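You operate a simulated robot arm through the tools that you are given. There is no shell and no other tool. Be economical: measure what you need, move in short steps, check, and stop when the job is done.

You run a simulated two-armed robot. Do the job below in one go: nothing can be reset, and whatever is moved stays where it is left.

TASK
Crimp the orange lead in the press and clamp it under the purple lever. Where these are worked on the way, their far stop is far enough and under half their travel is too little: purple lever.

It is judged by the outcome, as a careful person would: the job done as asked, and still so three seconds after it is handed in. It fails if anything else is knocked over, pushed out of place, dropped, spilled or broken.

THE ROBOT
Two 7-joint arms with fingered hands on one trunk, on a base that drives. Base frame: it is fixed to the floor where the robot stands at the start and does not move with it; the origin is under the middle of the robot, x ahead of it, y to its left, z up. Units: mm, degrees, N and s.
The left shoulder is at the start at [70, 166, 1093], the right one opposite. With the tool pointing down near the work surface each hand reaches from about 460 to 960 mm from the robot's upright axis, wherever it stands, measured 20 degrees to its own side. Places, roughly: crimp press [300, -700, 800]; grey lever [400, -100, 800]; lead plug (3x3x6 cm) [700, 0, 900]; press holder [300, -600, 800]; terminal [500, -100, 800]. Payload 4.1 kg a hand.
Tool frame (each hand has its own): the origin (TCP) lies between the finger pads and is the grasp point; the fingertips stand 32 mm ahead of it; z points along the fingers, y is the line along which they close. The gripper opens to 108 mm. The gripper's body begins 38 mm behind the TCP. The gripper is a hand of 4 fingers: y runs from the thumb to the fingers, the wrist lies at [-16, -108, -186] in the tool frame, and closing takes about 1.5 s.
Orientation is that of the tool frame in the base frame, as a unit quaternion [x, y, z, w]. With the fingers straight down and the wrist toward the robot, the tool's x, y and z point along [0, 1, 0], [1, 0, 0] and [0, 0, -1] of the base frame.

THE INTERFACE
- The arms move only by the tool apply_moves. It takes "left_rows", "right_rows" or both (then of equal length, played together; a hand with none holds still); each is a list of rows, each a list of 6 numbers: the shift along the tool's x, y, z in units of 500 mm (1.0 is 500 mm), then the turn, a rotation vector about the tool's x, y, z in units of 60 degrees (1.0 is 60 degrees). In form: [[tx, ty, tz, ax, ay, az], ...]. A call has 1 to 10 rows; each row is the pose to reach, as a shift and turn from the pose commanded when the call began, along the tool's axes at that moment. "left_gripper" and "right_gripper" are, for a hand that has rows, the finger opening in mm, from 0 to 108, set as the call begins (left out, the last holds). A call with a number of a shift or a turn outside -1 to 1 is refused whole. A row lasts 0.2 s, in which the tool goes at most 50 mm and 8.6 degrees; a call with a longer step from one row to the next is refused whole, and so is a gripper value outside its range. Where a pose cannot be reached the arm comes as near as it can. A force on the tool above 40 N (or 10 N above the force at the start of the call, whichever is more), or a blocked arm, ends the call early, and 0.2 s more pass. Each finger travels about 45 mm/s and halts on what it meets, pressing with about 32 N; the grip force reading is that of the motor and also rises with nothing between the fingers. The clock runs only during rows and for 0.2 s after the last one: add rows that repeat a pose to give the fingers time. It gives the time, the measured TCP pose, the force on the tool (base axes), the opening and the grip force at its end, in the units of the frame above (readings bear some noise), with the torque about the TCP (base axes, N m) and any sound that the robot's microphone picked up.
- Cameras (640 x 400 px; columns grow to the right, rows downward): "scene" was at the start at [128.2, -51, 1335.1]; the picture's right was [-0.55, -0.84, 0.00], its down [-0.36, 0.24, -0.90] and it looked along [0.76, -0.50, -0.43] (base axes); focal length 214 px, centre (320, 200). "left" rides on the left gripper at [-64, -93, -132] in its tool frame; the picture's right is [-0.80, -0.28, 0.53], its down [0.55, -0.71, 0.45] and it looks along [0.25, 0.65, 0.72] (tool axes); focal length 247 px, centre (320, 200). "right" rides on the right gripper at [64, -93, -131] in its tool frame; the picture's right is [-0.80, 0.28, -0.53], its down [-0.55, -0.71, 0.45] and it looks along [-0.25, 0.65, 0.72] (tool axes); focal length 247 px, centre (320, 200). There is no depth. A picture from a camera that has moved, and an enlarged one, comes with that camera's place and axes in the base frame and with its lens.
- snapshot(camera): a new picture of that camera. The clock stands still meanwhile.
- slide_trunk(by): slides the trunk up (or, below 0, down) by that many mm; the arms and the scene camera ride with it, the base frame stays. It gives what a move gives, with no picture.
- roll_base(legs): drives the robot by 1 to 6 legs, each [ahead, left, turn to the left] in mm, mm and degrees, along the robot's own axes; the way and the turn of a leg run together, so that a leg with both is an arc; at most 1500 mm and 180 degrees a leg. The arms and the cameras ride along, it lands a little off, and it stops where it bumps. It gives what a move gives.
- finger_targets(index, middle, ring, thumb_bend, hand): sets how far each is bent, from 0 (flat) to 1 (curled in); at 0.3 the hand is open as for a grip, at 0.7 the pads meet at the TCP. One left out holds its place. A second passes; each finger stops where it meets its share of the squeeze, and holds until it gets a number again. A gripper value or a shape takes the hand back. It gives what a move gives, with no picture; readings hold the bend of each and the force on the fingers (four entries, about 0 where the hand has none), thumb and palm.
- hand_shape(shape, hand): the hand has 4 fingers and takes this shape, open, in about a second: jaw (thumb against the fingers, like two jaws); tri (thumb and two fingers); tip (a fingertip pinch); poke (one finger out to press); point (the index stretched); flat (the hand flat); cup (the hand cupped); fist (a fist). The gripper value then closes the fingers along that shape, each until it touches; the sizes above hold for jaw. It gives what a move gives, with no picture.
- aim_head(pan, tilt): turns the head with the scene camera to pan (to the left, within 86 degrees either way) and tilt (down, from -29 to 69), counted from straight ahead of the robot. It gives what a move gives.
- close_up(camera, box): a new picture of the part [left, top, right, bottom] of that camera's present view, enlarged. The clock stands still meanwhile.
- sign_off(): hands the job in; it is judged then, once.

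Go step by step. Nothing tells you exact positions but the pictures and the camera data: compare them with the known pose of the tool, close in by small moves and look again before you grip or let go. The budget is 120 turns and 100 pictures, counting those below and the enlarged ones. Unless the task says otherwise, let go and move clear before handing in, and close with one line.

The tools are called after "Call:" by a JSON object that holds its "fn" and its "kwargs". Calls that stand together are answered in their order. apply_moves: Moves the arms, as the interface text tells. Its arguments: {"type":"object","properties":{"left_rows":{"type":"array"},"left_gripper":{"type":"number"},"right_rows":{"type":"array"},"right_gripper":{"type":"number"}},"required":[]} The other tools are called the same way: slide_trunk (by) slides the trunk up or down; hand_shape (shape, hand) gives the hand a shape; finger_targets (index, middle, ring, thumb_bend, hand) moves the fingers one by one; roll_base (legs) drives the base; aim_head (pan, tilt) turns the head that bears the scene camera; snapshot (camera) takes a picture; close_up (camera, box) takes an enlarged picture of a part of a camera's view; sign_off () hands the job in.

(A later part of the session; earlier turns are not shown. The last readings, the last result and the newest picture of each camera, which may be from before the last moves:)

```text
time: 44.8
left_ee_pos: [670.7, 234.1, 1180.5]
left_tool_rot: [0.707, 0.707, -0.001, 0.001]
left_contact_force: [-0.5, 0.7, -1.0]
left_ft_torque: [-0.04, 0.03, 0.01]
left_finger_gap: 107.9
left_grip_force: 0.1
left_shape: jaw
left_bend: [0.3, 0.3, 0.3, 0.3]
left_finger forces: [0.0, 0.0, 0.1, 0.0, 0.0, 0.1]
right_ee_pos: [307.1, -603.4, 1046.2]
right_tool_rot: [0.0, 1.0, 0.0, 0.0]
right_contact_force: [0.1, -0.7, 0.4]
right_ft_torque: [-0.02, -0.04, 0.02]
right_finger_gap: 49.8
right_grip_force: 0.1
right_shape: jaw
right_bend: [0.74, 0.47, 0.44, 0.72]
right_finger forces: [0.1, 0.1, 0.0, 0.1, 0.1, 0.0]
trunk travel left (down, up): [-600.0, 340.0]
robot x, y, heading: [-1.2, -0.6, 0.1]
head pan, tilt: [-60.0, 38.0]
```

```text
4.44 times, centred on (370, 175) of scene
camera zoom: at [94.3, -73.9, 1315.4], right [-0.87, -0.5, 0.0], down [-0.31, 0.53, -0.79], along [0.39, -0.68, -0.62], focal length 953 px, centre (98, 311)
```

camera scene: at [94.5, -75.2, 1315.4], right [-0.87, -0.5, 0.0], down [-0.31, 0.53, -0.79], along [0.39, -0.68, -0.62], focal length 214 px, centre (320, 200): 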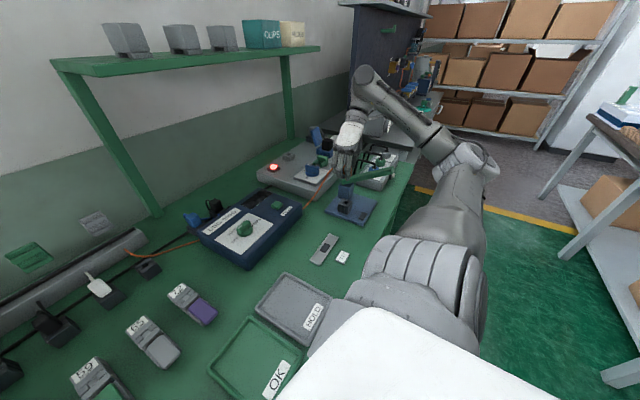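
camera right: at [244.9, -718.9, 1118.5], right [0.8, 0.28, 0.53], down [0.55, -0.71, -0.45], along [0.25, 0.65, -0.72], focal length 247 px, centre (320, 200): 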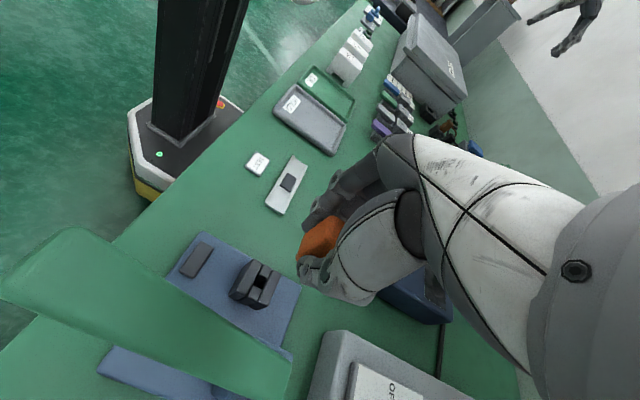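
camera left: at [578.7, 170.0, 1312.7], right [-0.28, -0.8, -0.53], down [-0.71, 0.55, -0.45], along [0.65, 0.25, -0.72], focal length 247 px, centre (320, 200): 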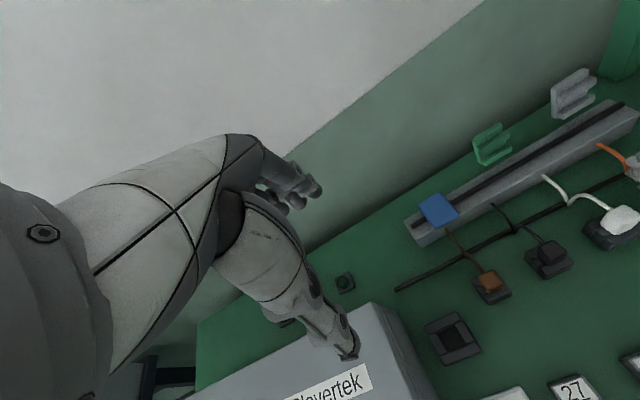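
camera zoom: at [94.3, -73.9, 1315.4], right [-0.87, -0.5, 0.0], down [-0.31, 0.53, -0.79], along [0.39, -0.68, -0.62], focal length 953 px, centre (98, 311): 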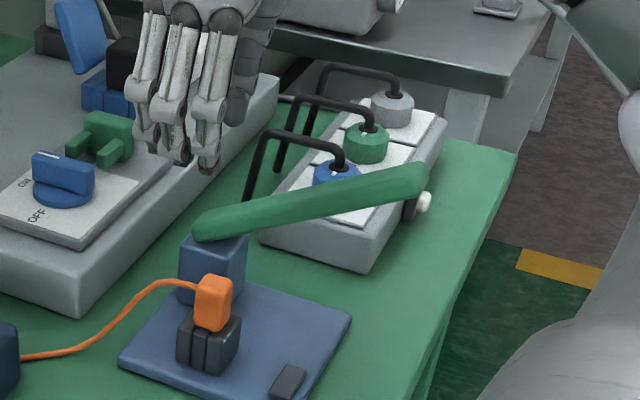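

The plug is seated in the die. Next I'll close the fingers into a beak and bring them over the handle's outer end.

Call:
{"fn": "apply_moves", "kwargs": {"right_rows": [[0.03, 0, -0.02, 0, 0, 0], [0.08, -0.04, -0.03, 0, 0, 0], [0.14, -0.1, -0.03, 0, 0, 0], [0.2, -0.16, -0.03, 0, 0, 0], [0.2, -0.178, -0.02, 0, 0, 0], [0.2, -0.178, -0.02, 0, 0, 0], [0.2, -0.178, -0.02, 0, 0, 0]], "right_gripper": 0}}

Call:
{"fn": "close_up", "kwargs": {"camera": "scene", "box": [320, 100, 450, 220]}}

Call:
{"fn": "snapshot", "kwargs": {"camera": "right"}}

```text
time: 46.4
left_ee_pos: [672.7, 232.7, 1180.6]
left_tool_rot: [0.707, 0.707, 0.0, -0.001]
left_contact_force: [-0.2, 0.3, 0.1]
left_ft_torque: [-0.01, -0.03, -0.01]
left_finger_gap: 108.1
left_grip_force: 0.0
left_shape: jaw
left_bend: [0.3, 0.3, 0.3, 0.3]
left_finger forces: [0.0, 0.1, 0.0, 0.0, 0.0, 0.0]
right_ee_pos: [216.0, -687.1, 1039.2]
right_tool_rot: [0.001, 1.0, 0.0, 0.001]
right_contact_force: [-0.2, 1.0, 0.0]
right_ft_torque: [0.01, 0.0, -0.03]
right_finger_gap: 0.0
right_grip_force: 32.1
right_shape: jaw
right_bend: [0.7, 0.7, 0.7, 0.5]
right_finger forces: [0.0, 0.0, 0.0, 0.1, 0.0, 0.0]
right hand out of reach, approached as far as the arm can: row 4, 5, 6, 7
trunk travel left (down, up): [-600.0, 340.0]
robot x, y, heading: [-0.1, 1.9, -0.1]
head pan, tilt: [-60.0, 38.0]
```

```text
3.33 times, centred on (385, 160) of scene
camera zoom: at [94.5, -75.4, 1315.3], right [-0.87, -0.5, 0.0], down [-0.31, 0.53, -0.79], along [0.39, -0.68, -0.62], focal length 715 px, centre (103, 333)
```

zoom: 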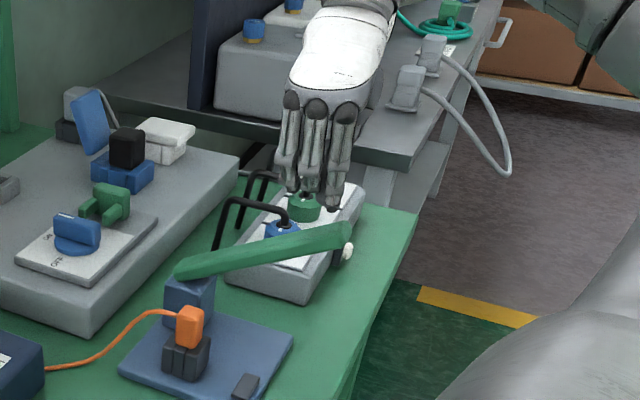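

```text
38 pictures are left
camera right: at [151.9, -781.1, 1169.2], right [0.8, 0.28, 0.53], down [0.55, -0.71, -0.45], along [0.25, 0.65, -0.72], focal length 247 px, centre (320, 200)
```

right: 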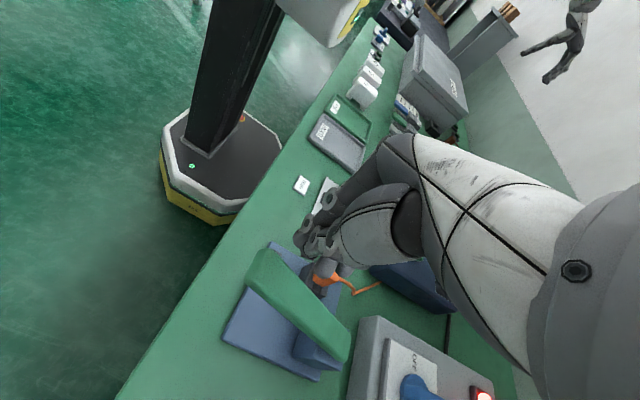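

The hand is over the handle's outer part at (216,-687). Pressing down with force monitoring.

Call:
{"fn": "apply_moves", "kwargs": {"right_rows": [[0, -0.006, 0.03, 0, 0, 0], [0, -0.006, 0.06, 0, 0, 0], [0, -0.006, 0.09, 0, 0, 0], [0, -0.006, 0.12, 0, 0, 0]]}}

Call:
{"fn": "close_up", "kwargs": {"camera": "scene", "box": [320, 100, 450, 220]}}

```text
time: 47.4
left_ee_pos: [671.1, 232.9, 1181.2]
left_tool_rot: [0.707, 0.707, 0.0, 0.0]
left_contact_force: [-0.3, -0.4, 0.3]
left_ft_torque: [0.01, -0.03, -0.02]
left_finger_gap: 107.8
left_grip_force: 0.1
left_shape: jaw
left_bend: [0.3, 0.3, 0.3, 0.3]
left_finger forces: [0.1, 0.0, 0.1, 0.0, 0.0, 0.1]
right_ee_pos: [214.2, -690.2, 977.0]
right_tool_rot: [0.0, 1.0, 0.0, 0.0]
right_contact_force: [0.8, -0.5, 2.2]
right_ft_torque: [0.05, 0.0, 0.01]
right_finger_gap: 0.0
right_grip_force: 32.5
right_shape: jaw
right_bend: [0.7, 0.7, 0.7, 0.5]
right_finger forces: [0.0, 0.0, 0.0, 0.0, 0.1, 0.0]
trunk travel left (down, up): [-600.0, 340.0]
robot x, y, heading: [1.6, 2.0, 0.2]
head pan, tilt: [-60.0, 38.0]
```

```text
3.33 times, centred on (385, 160) of scene
camera zoom: at [94.2, -75.4, 1315.4], right [-0.87, -0.5, 0.0], down [-0.31, 0.53, -0.79], along [0.39, -0.68, -0.62], focal length 715 px, centre (103, 333)
```

zoom: 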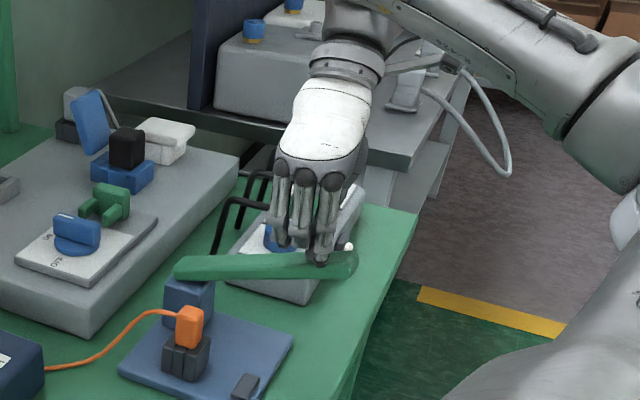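

Handle is moving down smoothly (about 2 N). Continuing to its stop.

Call:
{"fn": "apply_moves", "kwargs": {"right_rows": [[0, 0, 0.03, 0, 0, 0], [0, 0, 0.06, 0, 0, 0], [0, 0, 0.09, 0, 0, 0], [0, 0, 0.12, 0, 0, 0]]}}

Call:
{"fn": "close_up", "kwargs": {"camera": "scene", "box": [320, 100, 450, 220]}}

```text
time: 48.4
left_ee_pos: [672.0, 232.8, 1181.7]
left_tool_rot: [0.707, 0.707, 0.0, 0.0]
left_contact_force: [0.3, 0.8, 1.0]
left_ft_torque: [0.02, 0.0, -0.04]
left_finger_gap: 107.9
left_grip_force: 0.0
left_shape: jaw
left_bend: [0.3, 0.3, 0.3, 0.3]
left_finger forces: [0.1, 0.0, 0.0, 0.0, 0.1, 0.0]
right_ee_pos: [216.8, -690.8, 917.0]
right_tool_rot: [0.001, 1.0, -0.001, 0.0]
right_contact_force: [-1.5, 0.4, 5.3]
right_ft_torque: [-0.01, 0.11, 0.01]
right_finger_gap: 0.2
right_grip_force: 32.2
right_shape: jaw
right_bend: [0.7, 0.7, 0.7, 0.5]
right_finger forces: [0.0, 0.1, 0.1, 0.0, 0.0, 0.1]
trunk travel left (down, up): [-600.0, 340.0]
robot x, y, heading: [1.6, 4.6, 0.2]
head pan, tilt: [-60.0, 38.0]
```

```text
3.33 times, centred on (385, 160) of scene
camera zoom: at [93.9, -74.8, 1315.5], right [-0.87, -0.5, 0.0], down [-0.31, 0.53, -0.79], along [0.39, -0.68, -0.62], focal length 715 px, centre (103, 333)
```

zoom: 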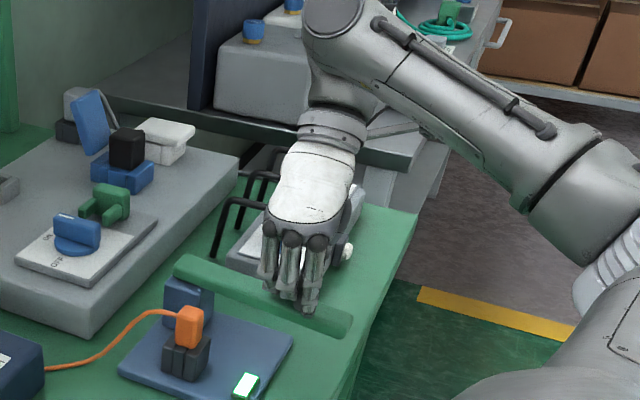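

The indicator pad on the press has lit green. I'll press a touch further to make sure of the stop, then raise and see whether the light stays.

Call:
{"fn": "apply_moves", "kwargs": {"right_rows": [[0, 0, 0.012, 0, 0, 0], [0, 0, 0.024, 0, 0, 0], [0, 0, 0.024, 0, 0, 0]]}}

Call:
{"fn": "apply_moves", "kwargs": {"right_rows": [[0, 0, -0.06, 0, 0, 0], [0, 0, -0.14, 0, 0, 0], [0, 0, -0.22, 0, 0, 0], [0, 0, -0.3, 0, 0, 0]]}}

Call:
{"fn": "close_up", "kwargs": {"camera": "scene", "box": [320, 100, 450, 220]}}

```text
time: 49.1
left_ee_pos: [669.8, 235.9, 1181.9]
left_tool_rot: [0.707, 0.707, -0.001, 0.002]
left_contact_force: [-0.3, -0.1, -0.4]
left_ft_torque: [0.0, -0.01, -0.03]
left_finger_gap: 107.6
left_grip_force: 0.1
left_shape: jaw
left_bend: [0.3, 0.3, 0.3, 0.3]
left_finger forces: [0.1, 0.0, 0.0, 0.1, 0.0, 0.0]
right_ee_pos: [215.5, -688.7, 908.0]
right_tool_rot: [0.001, 1.0, -0.002, 0.002]
right_contact_force: [1.2, -7.6, 32.7]
right_ft_torque: [-0.35, -0.16, 0.03]
right_finger_gap: 0.1
right_grip_force: 31.8
right_shape: jaw
right_bend: [0.7, 0.7, 0.7, 0.5]
right_finger forces: [0.0, 0.1, 0.0, 0.0, 57.7, 0.1]
trunk travel left (down, up): [-600.0, 340.0]
robot x, y, heading: [3.5, -1.1, 0.1]
head pan, tilt: [-60.0, 38.0]
```

```text
time: 50.1
left_ee_pos: [671.6, 234.5, 1180.4]
left_tool_rot: [0.707, 0.707, 0.0, 0.0]
left_contact_force: [0.5, -0.1, -0.4]
left_ft_torque: [-0.01, -0.02, 0.01]
left_finger_gap: 107.8
left_grip_force: 0.0
left_shape: jaw
left_bend: [0.3, 0.3, 0.3, 0.3]
left_finger forces: [0.0, 0.0, 0.0, 0.0, 0.1, 0.0]
right_ee_pos: [221.0, -681.3, 1045.5]
right_tool_rot: [0.001, 1.0, -0.001, 0.001]
right_contact_force: [-0.7, 0.2, 0.2]
right_ft_torque: [0.03, 0.01, -0.02]
right_finger_gap: 0.3
right_grip_force: 32.1
right_shape: jaw
right_bend: [0.7, 0.7, 0.7, 0.5]
right_finger forces: [0.0, 0.1, 0.0, 0.0, 0.0, 0.0]
right hand out of reach, approached as far as the arm can: row 4
trunk travel left (down, up): [-600.0, 340.0]
robot x, y, heading: [0.8, 0.3, 0.2]
head pan, tilt: [-60.0, 38.0]
```

```text
3.33 times, centred on (385, 160) of scene
camera zoom: at [94.8, -74.1, 1315.3], right [-0.87, -0.5, 0.0], down [-0.31, 0.53, -0.79], along [0.39, -0.68, -0.62], focal length 715 px, centre (103, 333)
```

zoom: 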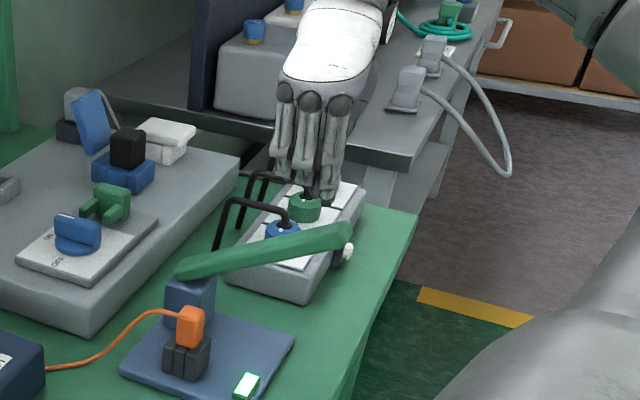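

Handle sprang back and the light stays green, so the crimp is done. Returning above the plug with the hand open.

Call:
{"fn": "apply_moves", "kwargs": {"right_rows": [[-0.04, 0.03, 0, 0, 0, 0], [-0.1, 0.07, 0, 0, 0, 0], [-0.16, 0.11, 0, 0, 0, 0], [-0.176, 0.126, 0.02, 0, 0, 0], [-0.176, 0.126, 0.06, 0, 0, 0], [-0.176, 0.126, 0.06, 0, 0, 0]], "right_gripper": 52}}

```text
time: 51.5
left_ee_pos: [671.3, 234.4, 1180.3]
left_tool_rot: [0.708, 0.706, 0.0, -0.001]
left_contact_force: [-0.4, 0.4, -0.3]
left_ft_torque: [-0.03, 0.01, -0.01]
left_finger_gap: 107.8
left_grip_force: 0.1
left_shape: jaw
left_bend: [0.3, 0.3, 0.3, 0.3]
left_finger forces: [0.0, 0.0, 0.0, 0.0, 0.0, 0.0]
right_ee_pos: [312.5, -622.2, 1012.3]
right_tool_rot: [0.0, 1.0, -0.001, 0.0]
right_contact_force: [0.1, 0.1, 0.3]
right_ft_torque: [-0.01, 0.0, -0.02]
right_finger_gap: 51.4
right_grip_force: 0.1
right_shape: jaw
right_bend: [0.74, 0.46, 0.43, 0.72]
right_finger forces: [0.0, 0.0, 0.0, 0.0, 0.0, 0.0]
trunk travel left (down, up): [-600.0, 340.0]
robot x, y, heading: [1.2, 1.2, -0.1]
head pan, tilt: [-60.0, 38.0]
```

Call:
{"fn": "apply_moves", "kwargs": {"right_rows": [[0.012, -0.006, 0.06, 0, 0, 0], [0.012, -0.006, 0.12, 0, 0, 0], [0.012, -0.006, 0.18, 0, 0, 0], [0.012, -0.006, 0.22, 0, 0, 0], [0.012, -0.006, 0.25, 0, 0, 0], [0.012, -0.006, 0.25, 0, 0, 0]]}}

Call:
{"fn": "close_up", "kwargs": {"camera": "right", "box": [250, 190, 370, 300]}}

```text
time: 53.0
left_ee_pos: [670.2, 233.9, 1181.2]
left_tool_rot: [0.707, 0.707, 0.0, -0.001]
left_contact_force: [-0.1, 0.3, -0.5]
left_ft_torque: [0.01, 0.01, 0.01]
left_finger_gap: 107.9
left_grip_force: 0.0
left_shape: jaw
left_bend: [0.3, 0.3, 0.3, 0.3]
left_finger forces: [0.0, 0.0, 0.0, 0.1, 0.0, 0.0]
right_ee_pos: [303.3, -625.7, 890.6]
right_tool_rot: [0.0, 1.0, 0.001, 0.0]
right_contact_force: [0.2, -0.4, -0.4]
right_ft_torque: [0.01, -0.03, -0.01]
right_finger_gap: 51.6
right_grip_force: 0.1
right_shape: jaw
right_bend: [0.74, 0.46, 0.43, 0.72]
right_finger forces: [0.0, 0.0, 0.0, 0.0, 0.0, 0.0]
trunk travel left (down, up): [-600.0, 340.0]
robot x, y, heading: [1.4, -0.5, 0.2]
head pan, tilt: [-60.0, 38.0]
```

```text
3.64 times, centred on (310, 245) of right
camera zoom: at [239.4, -718.3, 1022.7], right [0.8, 0.28, 0.53], down [0.55, -0.71, -0.45], along [0.25, 0.65, -0.72], focal length 898 px, centre (356, 36)
```

zoom: 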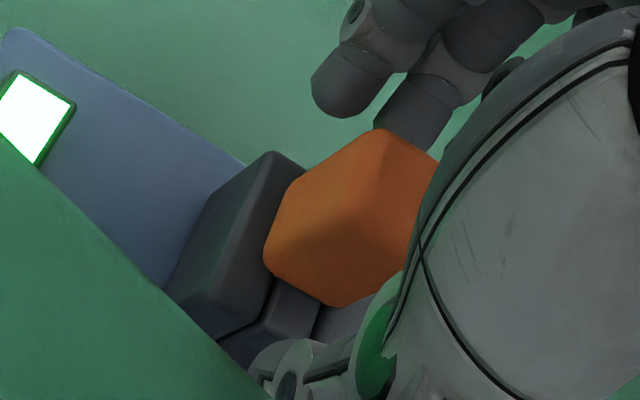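

Plug is between the fingers. I'll lower the last 5 mm and grip.

Call:
{"fn": "apply_moves", "kwargs": {"right_rows": [[-0.004, 0, 0.01, 0, 0, 0], [-0.004, 0, 0.01, 0, 0, 0]]}}

Call:
{"fn": "apply_moves", "kwargs": {"right_rows": [[0, 0, 0, 0, 0, 0], [0, 0, 0, 0, 0, 0], [0, 0, 0, 0, 0, 0], [0, 0, 0, 0, 0, 0], [0, 0, 0, 0, 0, 0], [0, 0, 0, 0, 0, 0], [0, 0, 0, 0, 0, 0]], "right_gripper": 8}}

```text
time: 53.5
left_ee_pos: [670.2, 233.0, 1181.3]
left_tool_rot: [0.707, 0.707, 0.0, 0.001]
left_contact_force: [-0.3, -0.4, 0.6]
left_ft_torque: [0.03, 0.01, 0.01]
left_finger_gap: 107.9
left_grip_force: 0.1
left_shape: jaw
left_bend: [0.3, 0.3, 0.3, 0.3]
left_finger forces: [0.0, 0.1, 0.0, 0.0, 0.1, 0.1]
right_ee_pos: [306.0, -625.0, 886.1]
right_tool_rot: [0.0, 1.0, 0.0, 0.001]
right_contact_force: [0.3, -0.3, 0.8]
right_ft_torque: [0.0, -0.01, -0.02]
right_finger_gap: 51.5
right_grip_force: 0.0
right_shape: jaw
right_bend: [0.74, 0.46, 0.43, 0.72]
right_finger forces: [0.0, 0.0, 0.0, 0.0, 0.0, 0.0]
trunk travel left (down, up): [-600.0, 340.0]
robot x, y, heading: [-2.9, 3.1, -0.2]
head pan, tilt: [-60.0, 38.0]
```

```text
time: 55.1
left_ee_pos: [672.3, 234.2, 1180.2]
left_tool_rot: [0.707, 0.707, 0.0, 0.0]
left_contact_force: [-0.2, 0.6, -0.4]
left_ft_torque: [0.04, 0.02, -0.02]
left_finger_gap: 107.9
left_grip_force: 0.0
left_shape: jaw
left_bend: [0.3, 0.3, 0.3, 0.3]
left_finger forces: [0.0, 0.0, 0.0, 0.1, 0.0, 0.0]
right_ee_pos: [304.6, -625.1, 886.3]
right_tool_rot: [0.0, 1.0, 0.0, 0.0]
right_contact_force: [1.6, -0.7, -0.6]
right_ft_torque: [-0.04, -0.07, 0.02]
right_finger_gap: 19.5
right_grip_force: 32.3
right_shape: jaw
right_bend: [0.73, 0.59, 0.66, 0.75]
right_finger forces: [16.6, 9.4, 0.0, 0.0, 27.4, 0.0]
trunk travel left (down, up): [-600.0, 340.0]
robot x, y, heading: [0.2, 0.7, -0.2]
head pan, tilt: [-60.0, 38.0]
```

Gripped again. Lifting straight out and carrying it over toward terminal 72's socket, estimated at (487,-138,835).

Call:
{"fn": "apply_moves", "kwargs": {"right_rows": [[0, 0, -0.02, 0, 0, 0], [0, 0, -0.05, 0, 0, 0], [0, 0, -0.1, 0, 0, 0], [0, 0, -0.18, 0, 0, 0], [0, 0.02, -0.26, 0, 0, 0], [-0.01, 0.08, -0.32, 0, 0, 0], [-0.04, 0.17, -0.32, 0, 0, 0], [-0.07, 0.26, -0.32, 0, 0, 0], [-0.1, 0.35, -0.32, 0, 0, 0], [-0.13, 0.44, -0.32, 0, 0, 0]]}}

Call:
{"fn": "apply_moves", "kwargs": {"right_rows": [[-0.04, 0.085, 0, 0, 0, 0], [-0.08, 0.17, 0, 0, 0, 0], [-0.12, 0.255, 0, 0, 0, 0], [-0.16, 0.34, 0, 0, 0, 0], [-0.2, 0.425, 0, 0, 0, 0], [-0.23, 0.5, 0, 0, 0, 0], [-0.234, 0.534, 0.04, 0, 0, 0], [-0.234, 0.534, 0.08, 0, 0, 0], [-0.234, 0.534, 0.08, 0, 0, 0]]}}

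Call:
{"fn": "aim_head", "kwargs": {"pan": -12, "tilt": 48}}

Call:
{"fn": "snapshot", "kwargs": {"camera": "scene"}}

Call:
{"fn": "snapshot", "kwargs": {"camera": "right"}}

```text
time: 57.4
left_ee_pos: [672.1, 234.0, 1180.4]
left_tool_rot: [0.707, 0.707, -0.001, 0.0]
left_contact_force: [0.3, -0.2, 0.3]
left_ft_torque: [-0.01, 0.0, -0.03]
left_finger_gap: 107.9
left_grip_force: 0.0
left_shape: jaw
left_bend: [0.3, 0.3, 0.3, 0.3]
left_finger forces: [0.0, 0.0, 0.0, 0.1, 0.1, 0.0]
right_ee_pos: [374.7, -402.6, 1043.3]
right_tool_rot: [0.0, 1.0, 0.0, -0.001]
right_contact_force: [0.2, -0.7, -1.0]
right_ft_torque: [0.01, 0.01, -0.02]
right_finger_gap: 19.4
right_grip_force: 32.3
right_shape: jaw
right_bend: [0.73, 0.59, 0.66, 0.75]
right_finger forces: [17.3, 10.1, 0.1, 0.1, 27.3, 0.0]
trunk travel left (down, up): [-600.0, 340.0]
robot x, y, heading: [-1.1, -0.5, 0.1]
head pan, tilt: [-60.0, 38.0]
```

```text
time: 59.4
left_ee_pos: [671.3, 232.8, 1181.1]
left_tool_rot: [0.707, 0.707, 0.001, 0.0]
left_contact_force: [0.0, 0.4, 0.3]
left_ft_torque: [0.01, -0.01, 0.01]
left_finger_gap: 107.8
left_grip_force: 0.0
left_shape: jaw
left_bend: [0.3, 0.3, 0.3, 0.3]
left_finger forces: [0.0, 0.0, 0.0, 0.0, 0.0, 0.1]
right_ee_pos: [486.2, -137.1, 1003.1]
right_tool_rot: [0.0, 1.0, 0.001, -0.001]
right_contact_force: [0.0, 0.0, -0.3]
right_ft_torque: [-0.01, 0.01, -0.01]
right_finger_gap: 19.6
right_grip_force: 32.2
right_shape: jaw
right_bend: [0.73, 0.59, 0.66, 0.75]
right_finger forces: [17.2, 10.1, 0.0, 0.0, 27.3, 0.1]
trunk travel left (down, up): [-600.0, 340.0]
robot x, y, heading: [-0.5, 0.8, 0.2]
head pan, tilt: [-60.0, 38.0]
```

```text
time: 60.5
left_ee_pos: [672.9, 233.9, 1180.8]
left_tool_rot: [0.707, 0.707, 0.0, 0.0]
left_contact_force: [-0.3, -0.5, 0.9]
left_ft_torque: [0.02, -0.02, 0.03]
left_finger_gap: 107.8
left_grip_force: 0.1
left_shape: jaw
left_bend: [0.3, 0.3, 0.3, 0.3]
left_finger forces: [0.0, 0.0, 0.0, 0.1, 0.1, 0.1]
right_ee_pos: [485.9, -137.0, 1004.2]
right_tool_rot: [0.001, 1.0, 0.0, 0.0]
right_contact_force: [-0.7, 0.4, 0.1]
right_ft_torque: [-0.02, 0.0, -0.01]
right_finger_gap: 19.5
right_grip_force: 32.0
right_shape: jaw
right_bend: [0.73, 0.59, 0.66, 0.75]
right_finger forces: [17.2, 10.1, 0.0, 0.1, 27.3, 0.1]
trunk travel left (down, up): [-600.0, 340.0]
robot x, y, heading: [-0.9, -0.7, -0.2]
head pan, tilt: [-12.0, 48.0]
```

```text
33 pictures are left
camera scene: at [128.4, -16.8, 1300.9], right [-0.21, -0.98, 0.0], down [-0.73, 0.16, -0.67], along [0.65, -0.14, -0.74], focal length 214 px, centre (320, 200)
```

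scene: 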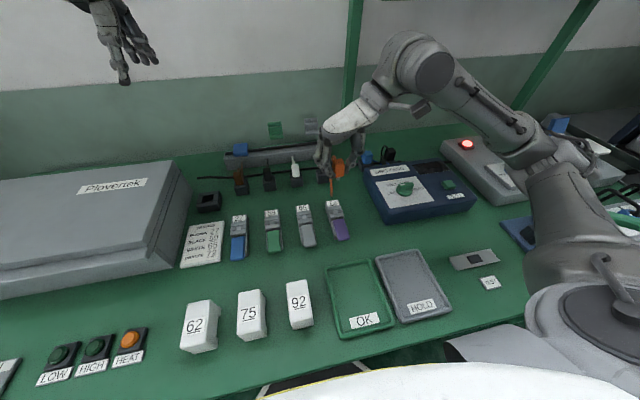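

```text
32 pictures are left
camera right: at [422.8, -230.9, 1135.7], right [0.8, 0.28, 0.53], down [0.55, -0.71, -0.45], along [0.25, 0.65, -0.72], focal length 247 px, centre (320, 200)
```

right: 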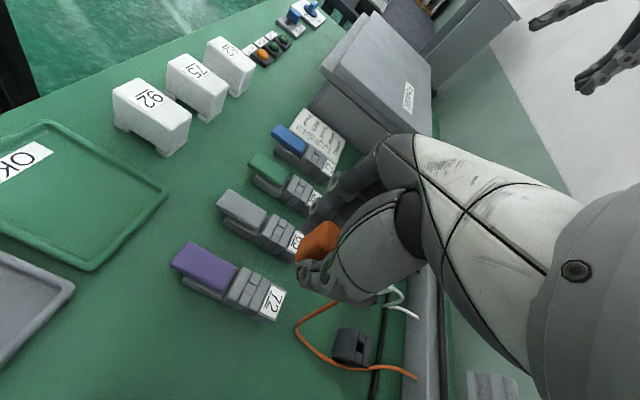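

Zooming on the socket from both cameras for exact alignment.

Call:
{"fn": "close_up", "kwargs": {"camera": "right", "box": [165, 215, 345, 345]}}

Call:
{"fn": "close_up", "kwargs": {"camera": "scene", "box": [300, 140, 380, 250]}}

```text
3.08 times, centred on (255, 280) of right
camera zoom: at [422.8, -230.9, 1135.7], right [0.8, 0.28, 0.53], down [0.55, -0.71, -0.45], along [0.25, 0.65, -0.72], focal length 760 px, centre (520, -46)
```

zoom: 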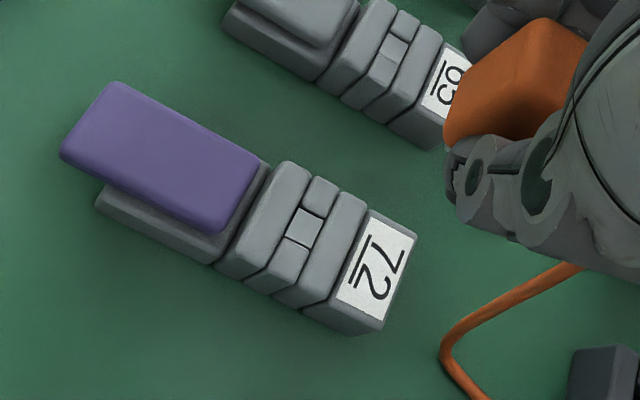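

```text
3.64 times, centred on (340, 195) of scene
camera zoom: at [128.4, -16.8, 1300.9], right [-0.21, -0.98, 0.0], down [-0.73, 0.16, -0.67], along [0.65, -0.14, -0.74], focal length 780 px, centre (247, 218)
```

zoom: 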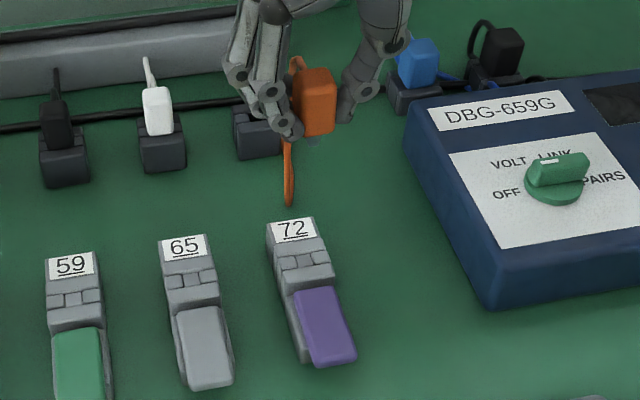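

Socket refined to (488,-139,832), and the pin sits directly below the TCP. I'll lower to just above the socket.

Call:
{"fn": "apply_moves", "kwargs": {"right_rows": [[0, -0.005, 0.07, 0, 0, 0], [0, -0.005, 0.14, 0, 0, 0], [0, -0.005, 0.19, 0, 0, 0], [0, -0.005, 0.222, 0, 0, 0], [0, -0.005, 0.222, 0, 0, 0]]}}

Call:
{"fn": "close_up", "kwargs": {"camera": "right", "box": [240, 190, 360, 300]}}

Call:
{"fn": "close_up", "kwargs": {"camera": "scene", "box": [310, 150, 370, 240]}}

```text
time: 61.7
left_ee_pos: [671.5, 233.7, 1180.4]
left_tool_rot: [0.707, 0.707, 0.001, 0.0]
left_contact_force: [0.0, -0.6, -0.5]
left_ft_torque: [-0.01, 0.03, -0.02]
left_finger_gap: 107.8
left_grip_force: 0.1
left_shape: jaw
left_bend: [0.3, 0.3, 0.3, 0.3]
left_finger forces: [0.0, 0.0, 0.0, 0.0, 0.0, 0.0]
right_ee_pos: [487.6, -140.3, 892.1]
right_tool_rot: [0.0, 1.0, 0.0, 0.0]
right_contact_force: [-0.3, -0.1, -0.7]
right_ft_torque: [-0.03, -0.02, -0.02]
right_finger_gap: 19.5
right_grip_force: 31.4
right_shape: jaw
right_bend: [0.73, 0.59, 0.66, 0.75]
right_finger forces: [17.2, 10.1, 0.1, 0.0, 27.4, 0.0]
trunk travel left (down, up): [-600.0, 340.0]
robot x, y, heading: [-2.2, 2.7, -0.0]
head pan, tilt: [-12.0, 48.0]
```

```text
3.64 times, centred on (300, 245) of right
camera zoom: at [424.3, -233.6, 1022.9], right [0.8, 0.28, 0.53], down [0.55, -0.71, -0.45], along [0.25, 0.65, -0.72], focal length 898 px, centre (393, 36)
```

zoom: 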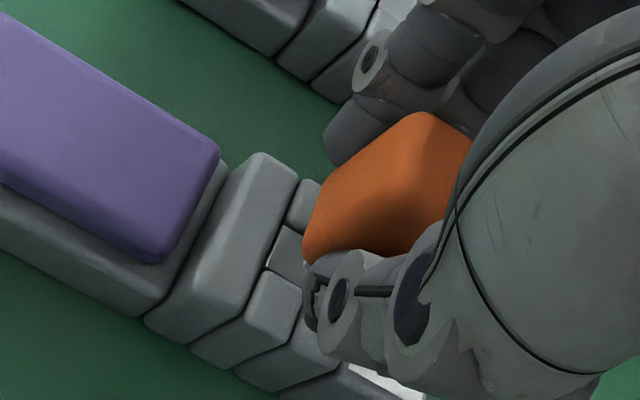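

```text
4.44 times, centred on (340, 195) of scene
camera zoom: at [128.4, -16.5, 1300.9], right [-0.21, -0.98, 0.0], down [-0.73, 0.15, -0.67], along [0.65, -0.14, -0.74], focal length 953 px, centre (231, 222)
```

zoom: 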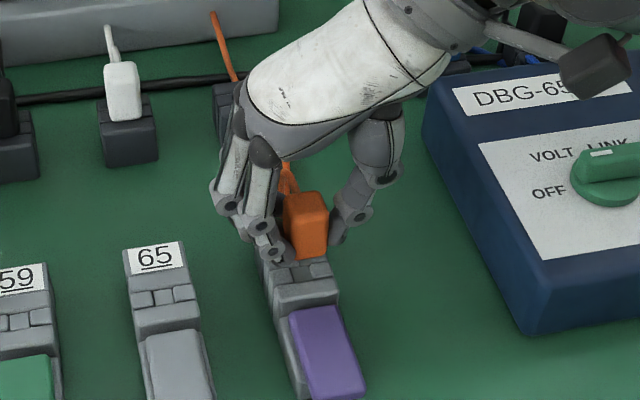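

Relative geometry matches the successful die insertion to within about a millimetre. Lowering gently.

Call:
{"fn": "apply_moves", "kwargs": {"right_rows": [[0.002, -0.002, 0.01, 0, 0, 0], [0.002, -0.002, 0.018, 0, 0, 0], [0.002, -0.002, 0.024, 0, 0, 0], [0.002, -0.002, 0.024, 0, 0, 0]]}}

Call:
{"fn": "apply_moves", "kwargs": {"right_rows": [[0, 0, 0.006, 0, 0, 0], [0, 0, 0.006, 0, 0, 0]]}}

```text
time: 62.7
left_ee_pos: [669.8, 233.4, 1183.2]
left_tool_rot: [0.707, 0.707, 0.001, 0.001]
left_contact_force: [0.3, 0.7, -0.4]
left_ft_torque: [0.0, 0.01, 0.02]
left_finger_gap: 107.8
left_grip_force: 0.1
left_shape: jaw
left_bend: [0.3, 0.3, 0.3, 0.3]
left_finger forces: [0.0, 0.1, 0.0, 0.0, 0.1, 0.1]
right_ee_pos: [486.7, -139.9, 883.9]
right_tool_rot: [0.0, 1.0, 0.001, 0.003]
right_contact_force: [1.6, 0.6, 22.3]
right_ft_torque: [-0.1, -0.03, -0.03]
right_finger_gap: 21.2
right_grip_force: 32.1
right_shape: jaw
right_bend: [0.73, 0.59, 0.66, 0.76]
right_finger forces: [20.6, 12.0, 0.1, 0.1, 34.2, 0.0]
trunk travel left (down, up): [-600.0, 340.0]
robot x, y, heading: [-2.9, -0.2, -0.1]
head pan, tilt: [-12.0, 48.0]
```

```text
time: 63.5
left_ee_pos: [669.4, 232.5, 1182.0]
left_tool_rot: [0.707, 0.707, 0.001, 0.001]
left_contact_force: [0.2, -0.5, -0.6]
left_ft_torque: [0.0, 0.02, -0.01]
left_finger_gap: 107.7
left_grip_force: 0.0
left_shape: jaw
left_bend: [0.3, 0.3, 0.3, 0.3]
left_finger forces: [0.1, 0.0, 0.0, 0.0, 0.0, 0.0]
right_ee_pos: [489.3, -140.6, 881.5]
right_tool_rot: [0.0, 1.0, 0.002, 0.005]
right_contact_force: [-1.2, -1.0, 24.7]
right_ft_torque: [0.01, 0.05, 0.02]
right_finger_gap: 23.0
right_grip_force: 31.6
right_shape: jaw
right_bend: [0.73, 0.57, 0.66, 0.79]
right_finger forces: [19.8, 11.6, 0.0, 0.0, 37.6, 0.1]
trunk travel left (down, up): [-600.0, 340.0]
robot x, y, heading: [0.6, 0.3, 0.1]
head pan, tilt: [-12.0, 48.0]
stopped in row 2 (right hand): the force on the tool passed its limit at 41 N (the readings are from after the stop); the commanded pose is now the measured one
```

The pin landed on the rim rather than in the hole. I'll back off 20 mm and look at how the plug sits now.

Call:
{"fn": "apply_moves", "kwargs": {"right_rows": [[0, 0, -0.02, 0, 0, 0], [0, 0, -0.04, 0, 0, 0], [0, 0, -0.1, 0, 0, 0], [0, 0, -0.1, 0, 0, 0]]}}

Call:
{"fn": "close_up", "kwargs": {"camera": "scene", "box": [315, 160, 355, 220]}}

Call:
{"fn": "close_up", "kwargs": {"camera": "right", "box": [220, 190, 340, 300]}}

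```text
time: 64.5
left_ee_pos: [670.6, 232.9, 1180.6]
left_tool_rot: [0.707, 0.707, -0.001, 0.0]
left_contact_force: [-0.5, -0.5, -0.4]
left_ft_torque: [0.02, 0.0, 0.0]
left_finger_gap: 107.8
left_grip_force: 0.1
left_shape: jaw
left_bend: [0.3, 0.3, 0.3, 0.3]
left_finger forces: [0.1, 0.0, 0.0, 0.1, 0.1, 0.0]
right_ee_pos: [486.9, -139.7, 930.2]
right_tool_rot: [0.0, 1.0, 0.001, 0.002]
right_contact_force: [-0.5, -0.6, -0.5]
right_ft_torque: [0.0, 0.01, -0.02]
right_finger_gap: 21.8
right_grip_force: 32.1
right_shape: jaw
right_bend: [0.73, 0.58, 0.66, 0.78]
right_finger forces: [18.0, 10.8, 0.1, 0.0, 28.7, 0.1]
trunk travel left (down, up): [-600.0, 340.0]
robot x, y, heading: [-2.0, -1.6, 0.0]
head pan, tilt: [-12.0, 48.0]
```

```text
6.67 times, centred on (335, 190) of scene
camera zoom: at [128.6, -17.1, 1300.9], right [-0.21, -0.98, 0.0], down [-0.73, 0.15, -0.67], along [0.65, -0.14, -0.74], focal length 1430 px, centre (220, 267)
```

zoom: 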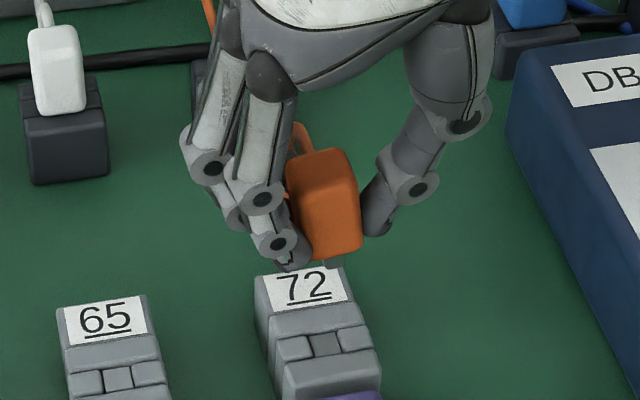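

```text
3.64 times, centred on (280, 245) of right
camera zoom: at [423.7, -233.2, 1061.5], right [0.8, 0.28, 0.54], down [0.55, -0.71, -0.45], along [0.25, 0.65, -0.72], focal length 898 px, centre (466, 36)
```

zoom: 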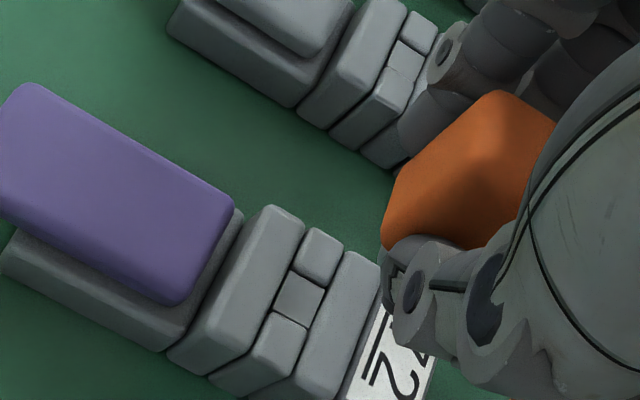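

The plug now leans about 8° in the grip (bottom toward −y). I'll roll the hand by that much to bring the plug upright and look again.

Call:
{"fn": "apply_moves", "kwargs": {"right_rows": [[0, 0, 0, -0.07, 0, 0], [0, 0, 0, -0.14, 0, 0], [0, 0, 0, -0.14, 0, 0]]}}

Call:
{"fn": "close_up", "kwargs": {"camera": "scene", "box": [315, 160, 355, 220]}}

Call:
{"fn": "close_up", "kwargs": {"camera": "right", "box": [240, 190, 360, 300]}}

```text
time: 65.2
left_ee_pos: [670.7, 233.8, 1180.5]
left_tool_rot: [0.707, 0.707, 0.0, 0.0]
left_contact_force: [-1.0, -0.3, -0.2]
left_ft_torque: [0.04, 0.01, -0.01]
left_finger_gap: 107.4
left_grip_force: 0.1
left_shape: jaw
left_bend: [0.3, 0.3, 0.3, 0.3]
left_finger forces: [0.0, 0.0, 0.0, 0.0, 0.1, 0.0]
right_ee_pos: [489.1, -139.6, 928.6]
right_tool_rot: [0.0, 0.997, 0.075, 0.002]
right_contact_force: [-0.1, 0.2, -0.6]
right_ft_torque: [0.0, -0.01, 0.0]
right_finger_gap: 21.9
right_grip_force: 31.4
right_shape: jaw
right_bend: [0.73, 0.58, 0.66, 0.78]
right_finger forces: [18.0, 10.7, 0.0, 0.0, 28.7, 0.0]
trunk travel left (down, up): [-600.0, 340.0]
robot x, y, heading: [2.3, -1.2, 0.2]
head pan, tilt: [-12.0, 48.0]
```

```text
6.67 times, centred on (335, 190) of scene
camera zoom: at [128.6, -16.3, 1300.9], right [-0.21, -0.98, 0.0], down [-0.73, 0.15, -0.67], along [0.65, -0.14, -0.74], focal length 1430 px, centre (220, 267)
```

zoom: 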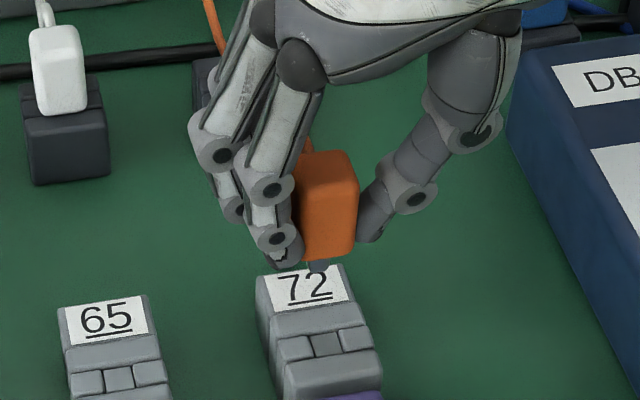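

```text
3.64 times, centred on (300, 245) of right
camera zoom: at [424.1, -251.5, 1044.9], right [0.8, 0.2, 0.57], down [0.55, -0.63, -0.55], along [0.25, 0.75, -0.61], focal length 898 px, centre (393, 36)
```

zoom: 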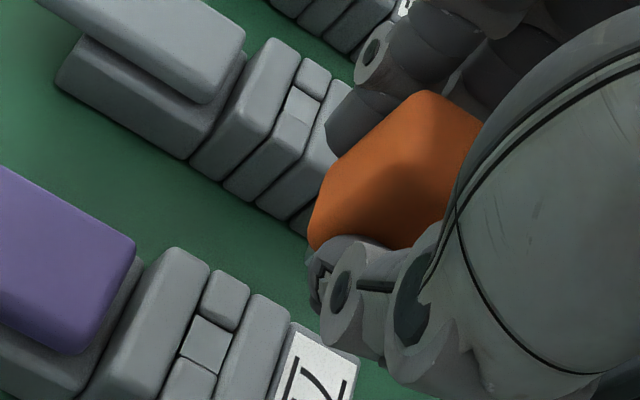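

Now nearly upright. I'll zoom tighter on the pin.

Call:
{"fn": "close_up", "kwargs": {"camera": "scene", "box": [325, 178, 350, 218]}}

```text
10.00 times, centred on (338, 198) of scene
camera zoom: at [128.6, -16.3, 1300.9], right [-0.21, -0.98, 0.0], down [-0.73, 0.15, -0.67], along [0.65, -0.14, -0.74], focal length 2145 px, centre (145, 220)
```

zoom: 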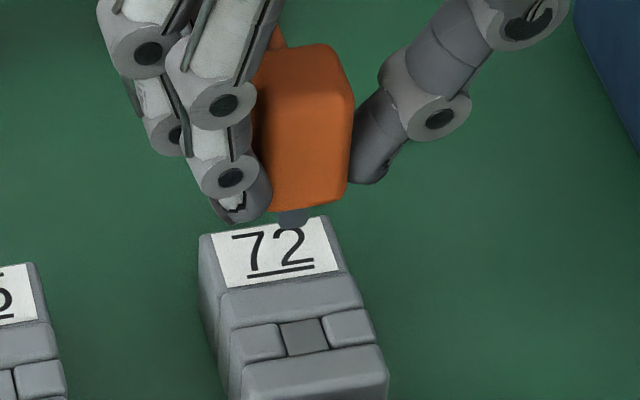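

The pin is about 5.5 mm to +y of the hole after the roll, and about 2 mm to +x. I'll shift by that and lower to just above the socket.

Call:
{"fn": "apply_moves", "kwargs": {"right_rows": [[0.004, -0.011, 0.035, 0, 0, 0], [0.004, -0.022, 0.0736, 0, 0, 0], [0.004, -0.022, 0.0736, 0, 0, 0]]}}

Call:
{"fn": "close_up", "kwargs": {"camera": "scene", "box": [325, 178, 350, 218]}}

Call:
{"fn": "close_up", "kwargs": {"camera": "right", "box": [240, 190, 340, 290]}}

```text
time: 66.0
left_ee_pos: [671.3, 233.6, 1181.1]
left_tool_rot: [0.707, 0.708, 0.0, -0.001]
left_contact_force: [0.3, -0.2, 0.4]
left_ft_torque: [-0.02, 0.01, -0.03]
left_finger_gap: 107.8
left_grip_force: 0.1
left_shape: jaw
left_bend: [0.3, 0.3, 0.3, 0.3]
left_finger forces: [0.1, 0.1, 0.0, 0.0, 0.1, 0.0]
right_ee_pos: [487.9, -146.4, 890.5]
right_tool_rot: [0.0, 0.997, 0.074, 0.002]
right_contact_force: [-0.5, -0.9, -0.8]
right_ft_torque: [0.01, 0.02, 0.02]
right_finger_gap: 21.7
right_grip_force: 32.3
right_shape: jaw
right_bend: [0.73, 0.58, 0.66, 0.78]
right_finger forces: [18.0, 10.8, 0.0, 0.1, 28.8, 0.0]
trunk travel left (down, up): [-600.0, 340.0]
robot x, y, heading: [0.9, -0.7, -0.1]
head pan, tilt: [-12.0, 48.0]
```

```text
10.00 times, centred on (338, 198) of scene
camera zoom: at [128.4, -16.6, 1300.9], right [-0.21, -0.98, 0.0], down [-0.73, 0.15, -0.67], along [0.65, -0.14, -0.74], focal length 2145 px, centre (145, 220)
```

zoom: 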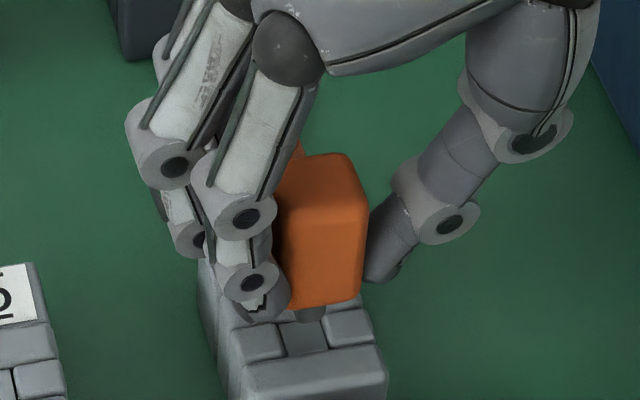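

```text
4.00 times, centred on (290, 240) of right
camera zoom: at [422.3, -258.1, 1006.2], right [0.8, 0.2, 0.57], down [0.55, -0.63, -0.54], along [0.25, 0.75, -0.61], focal length 988 px, centre (440, 40)
```

zoom: 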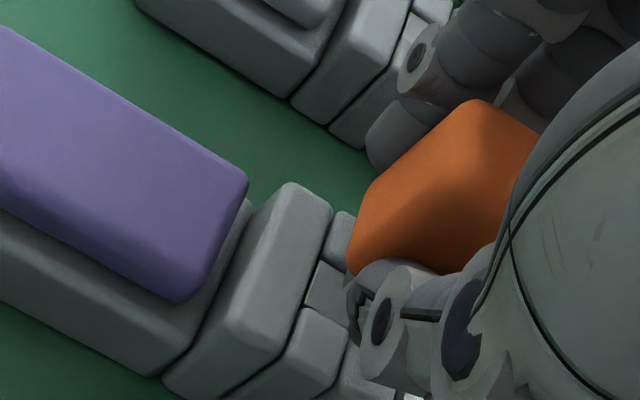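

Pin is right over the hole, about 1 mm toward −y. Correcting and lowering in small steps.

Call:
{"fn": "apply_moves", "kwargs": {"right_rows": [[0, -0.001, 0.01, 0, 0, 0], [0, -0.001, 0.02, 0, 0, 0], [0, -0.001, 0.02, 0, 0, 0]]}}

Call:
{"fn": "apply_moves", "kwargs": {"right_rows": [[0, -0.0009, 0.006, 0, 0, 0], [0, -0.0009, 0.006, 0, 0, 0]]}}

Call:
{"fn": "close_up", "kwargs": {"camera": "scene", "box": [325, 178, 350, 218]}}

```text
time: 66.8
left_ee_pos: [671.1, 234.2, 1181.3]
left_tool_rot: [0.707, 0.707, 0.0, 0.001]
left_contact_force: [-0.5, -0.2, 0.2]
left_ft_torque: [-0.02, 0.01, 0.02]
left_finger_gap: 107.9
left_grip_force: 0.0
left_shape: jaw
left_bend: [0.3, 0.3, 0.3, 0.3]
left_finger forces: [0.1, 0.0, 0.0, 0.1, 0.0, 0.0]
right_ee_pos: [486.2, -144.7, 880.2]
right_tool_rot: [0.0, 0.997, 0.074, 0.002]
right_contact_force: [0.5, -3.1, 9.9]
right_ft_torque: [-0.01, 0.03, 0.01]
right_finger_gap: 21.7
right_grip_force: 31.8
right_shape: jaw
right_bend: [0.73, 0.58, 0.66, 0.78]
right_finger forces: [18.0, 11.0, 0.0, 0.0, 31.6, 0.0]
trunk travel left (down, up): [-600.0, 340.0]
robot x, y, heading: [2.8, -0.3, -0.2]
head pan, tilt: [-12.0, 48.0]
```

```text
time: 67.5
left_ee_pos: [670.1, 234.2, 1181.9]
left_tool_rot: [0.707, 0.707, 0.001, 0.001]
left_contact_force: [0.0, 0.1, 0.2]
left_ft_torque: [-0.02, 0.02, -0.02]
left_finger_gap: 107.8
left_grip_force: 0.0
left_shape: jaw
left_bend: [0.3, 0.3, 0.3, 0.3]
left_finger forces: [0.1, 0.0, 0.1, 0.0, 0.0, 0.1]
right_ee_pos: [485.4, -144.3, 880.3]
right_tool_rot: [0.001, 0.997, 0.075, 0.004]
right_contact_force: [1.9, -3.8, 31.6]
right_ft_torque: [0.15, -0.05, -0.02]
right_finger_gap: 22.6
right_grip_force: 32.4
right_shape: jaw
right_bend: [0.73, 0.58, 0.66, 0.78]
right_finger forces: [19.9, 13.2, 0.1, 0.1, 36.6, 0.0]
trunk travel left (down, up): [-600.0, 340.0]
robot x, y, heading: [0.2, 0.4, -0.2]
head pan, tilt: [-12.0, 48.0]
```

```text
10.00 times, centred on (338, 198) of scene
camera zoom: at [126.0, -16.4, 1301.5], right [-0.21, -0.98, 0.0], down [-0.73, 0.15, -0.67], along [0.66, -0.14, -0.74], focal length 2145 px, centre (145, 220)
```

zoom: 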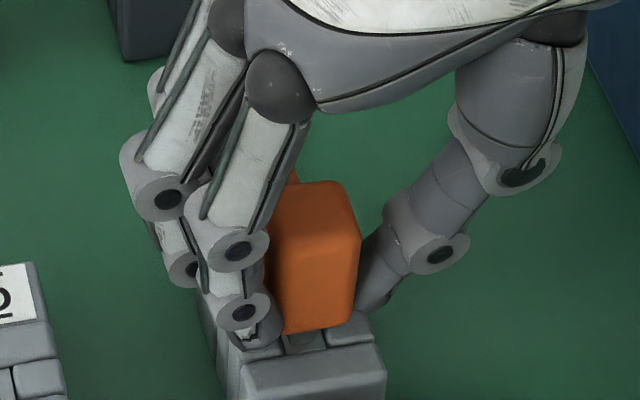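

Contact again with the pin at the hole mouth. I'll check the right camera before nudging.

Call:
{"fn": "close_up", "kwargs": {"camera": "right", "box": [250, 200, 330, 290]}}

Call:
{"fn": "apply_moves", "kwargs": {"right_rows": [[0, 0.0012, -0.008, 0, 0, 0], [0, 0.0012, -0.008, 0, 0, 0]]}}

Call:
{"fn": "close_up", "kwargs": {"camera": "scene", "box": [328, 190, 348, 216]}}

```text
4.44 times, centred on (290, 245) of right
camera zoom: at [420.0, -256.7, 995.4], right [0.79, 0.2, 0.58], down [0.55, -0.63, -0.54], along [0.26, 0.75, -0.61], focal length 1098 px, centre (453, 0)
```

zoom: 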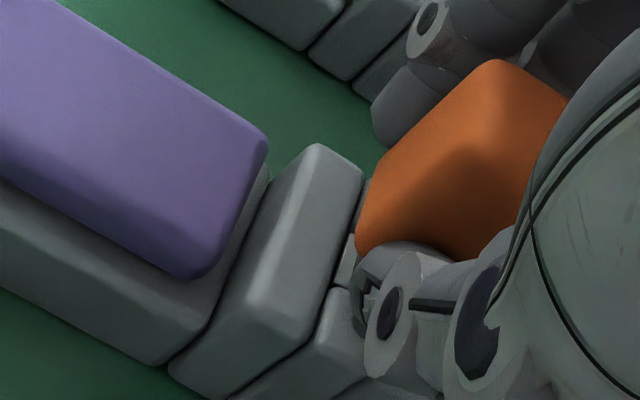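

```text
time: 68.0
left_ee_pos: [670.1, 234.2, 1180.9]
left_tool_rot: [0.707, 0.707, 0.0, 0.0]
left_contact_force: [0.1, -0.5, 0.8]
left_ft_torque: [0.0, -0.01, 0.01]
left_finger_gap: 107.8
left_grip_force: 0.0
left_shape: jaw
left_bend: [0.3, 0.3, 0.3, 0.3]
left_finger forces: [0.1, 0.0, 0.0, 0.0, 0.1, 0.0]
right_ee_pos: [485.3, -144.9, 881.0]
right_tool_rot: [0.001, 0.997, 0.073, 0.002]
right_contact_force: [1.7, 0.8, 11.0]
right_ft_torque: [0.11, -0.06, -0.03]
right_finger_gap: 22.7
right_grip_force: 31.9
right_shape: jaw
right_bend: [0.73, 0.58, 0.66, 0.78]
right_finger forces: [19.8, 12.7, 0.0, 0.0, 31.2, 0.0]
trunk travel left (down, up): [-600.0, 340.0]
robot x, y, heading: [-0.1, 0.3, 0.2]
head pan, tilt: [-12.0, 48.0]
```

```text
15.38 times, centred on (338, 203) of scene
camera zoom: at [127.3, -16.2, 1300.8], right [-0.21, -0.98, 0.0], down [-0.73, 0.15, -0.67], along [0.66, -0.14, -0.74], focal length 3300 px, centre (43, 154)
```

zoom: 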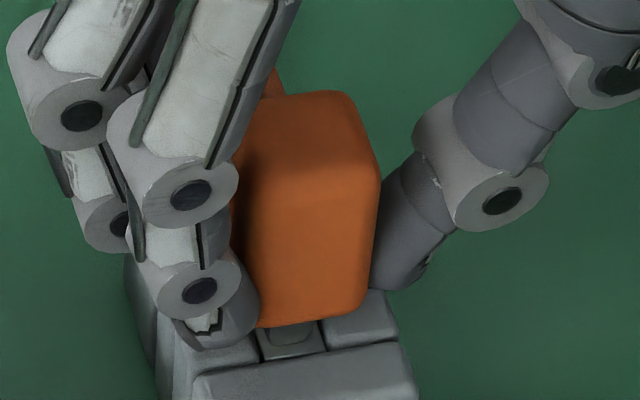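

The pin sits about 2 mm too far toward +x (on the far wall). I'll lift slightly, shift −x 2 mm, and press down again.

Call:
{"fn": "apply_moves", "kwargs": {"right_rows": [[0, 0.0012, -0.008, 0, 0, 0], [0.004, 0.0012, -0.008, 0, 0, 0], [0.004, 0, 0, 0, 0, 0], [0.004, -0.001, 0.006, 0, 0, 0], [0.004, -0.001, 0.006, 0, 0, 0]]}}

Call:
{"fn": "close_up", "kwargs": {"camera": "scene", "box": [328, 190, 348, 216]}}

```text
time: 69.2
left_ee_pos: [669.5, 232.6, 1182.7]
left_tool_rot: [0.707, 0.707, 0.001, 0.001]
left_contact_force: [-0.5, -0.1, -0.5]
left_ft_torque: [-0.01, 0.0, 0.02]
left_finger_gap: 107.5
left_grip_force: 0.1
left_shape: jaw
left_bend: [0.3, 0.3, 0.3, 0.3]
left_finger forces: [0.0, 0.0, 0.1, 0.0, 0.1, 0.1]
right_ee_pos: [482.5, -145.5, 880.9]
right_tool_rot: [0.0, 0.997, 0.075, 0.004]
right_contact_force: [0.4, -3.2, 17.5]
right_ft_torque: [0.0, 0.01, -0.01]
right_finger_gap: 22.3
right_grip_force: 32.0
right_shape: jaw
right_bend: [0.73, 0.58, 0.66, 0.78]
right_finger forces: [18.6, 11.4, 0.1, 0.0, 33.0, 0.0]
trunk travel left (down, up): [-600.0, 340.0]
robot x, y, heading: [-1.0, -0.8, 0.1]
head pan, tilt: [-12.0, 48.0]
```

```text
15.38 times, centred on (338, 203) of scene
camera zoom: at [127.1, -16.7, 1301.3], right [-0.21, -0.98, 0.0], down [-0.73, 0.15, -0.67], along [0.66, -0.14, -0.74], focal length 3300 px, centre (43, 154)
```

zoom: 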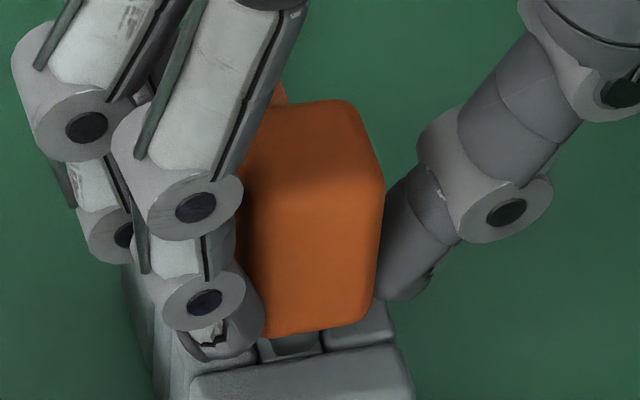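

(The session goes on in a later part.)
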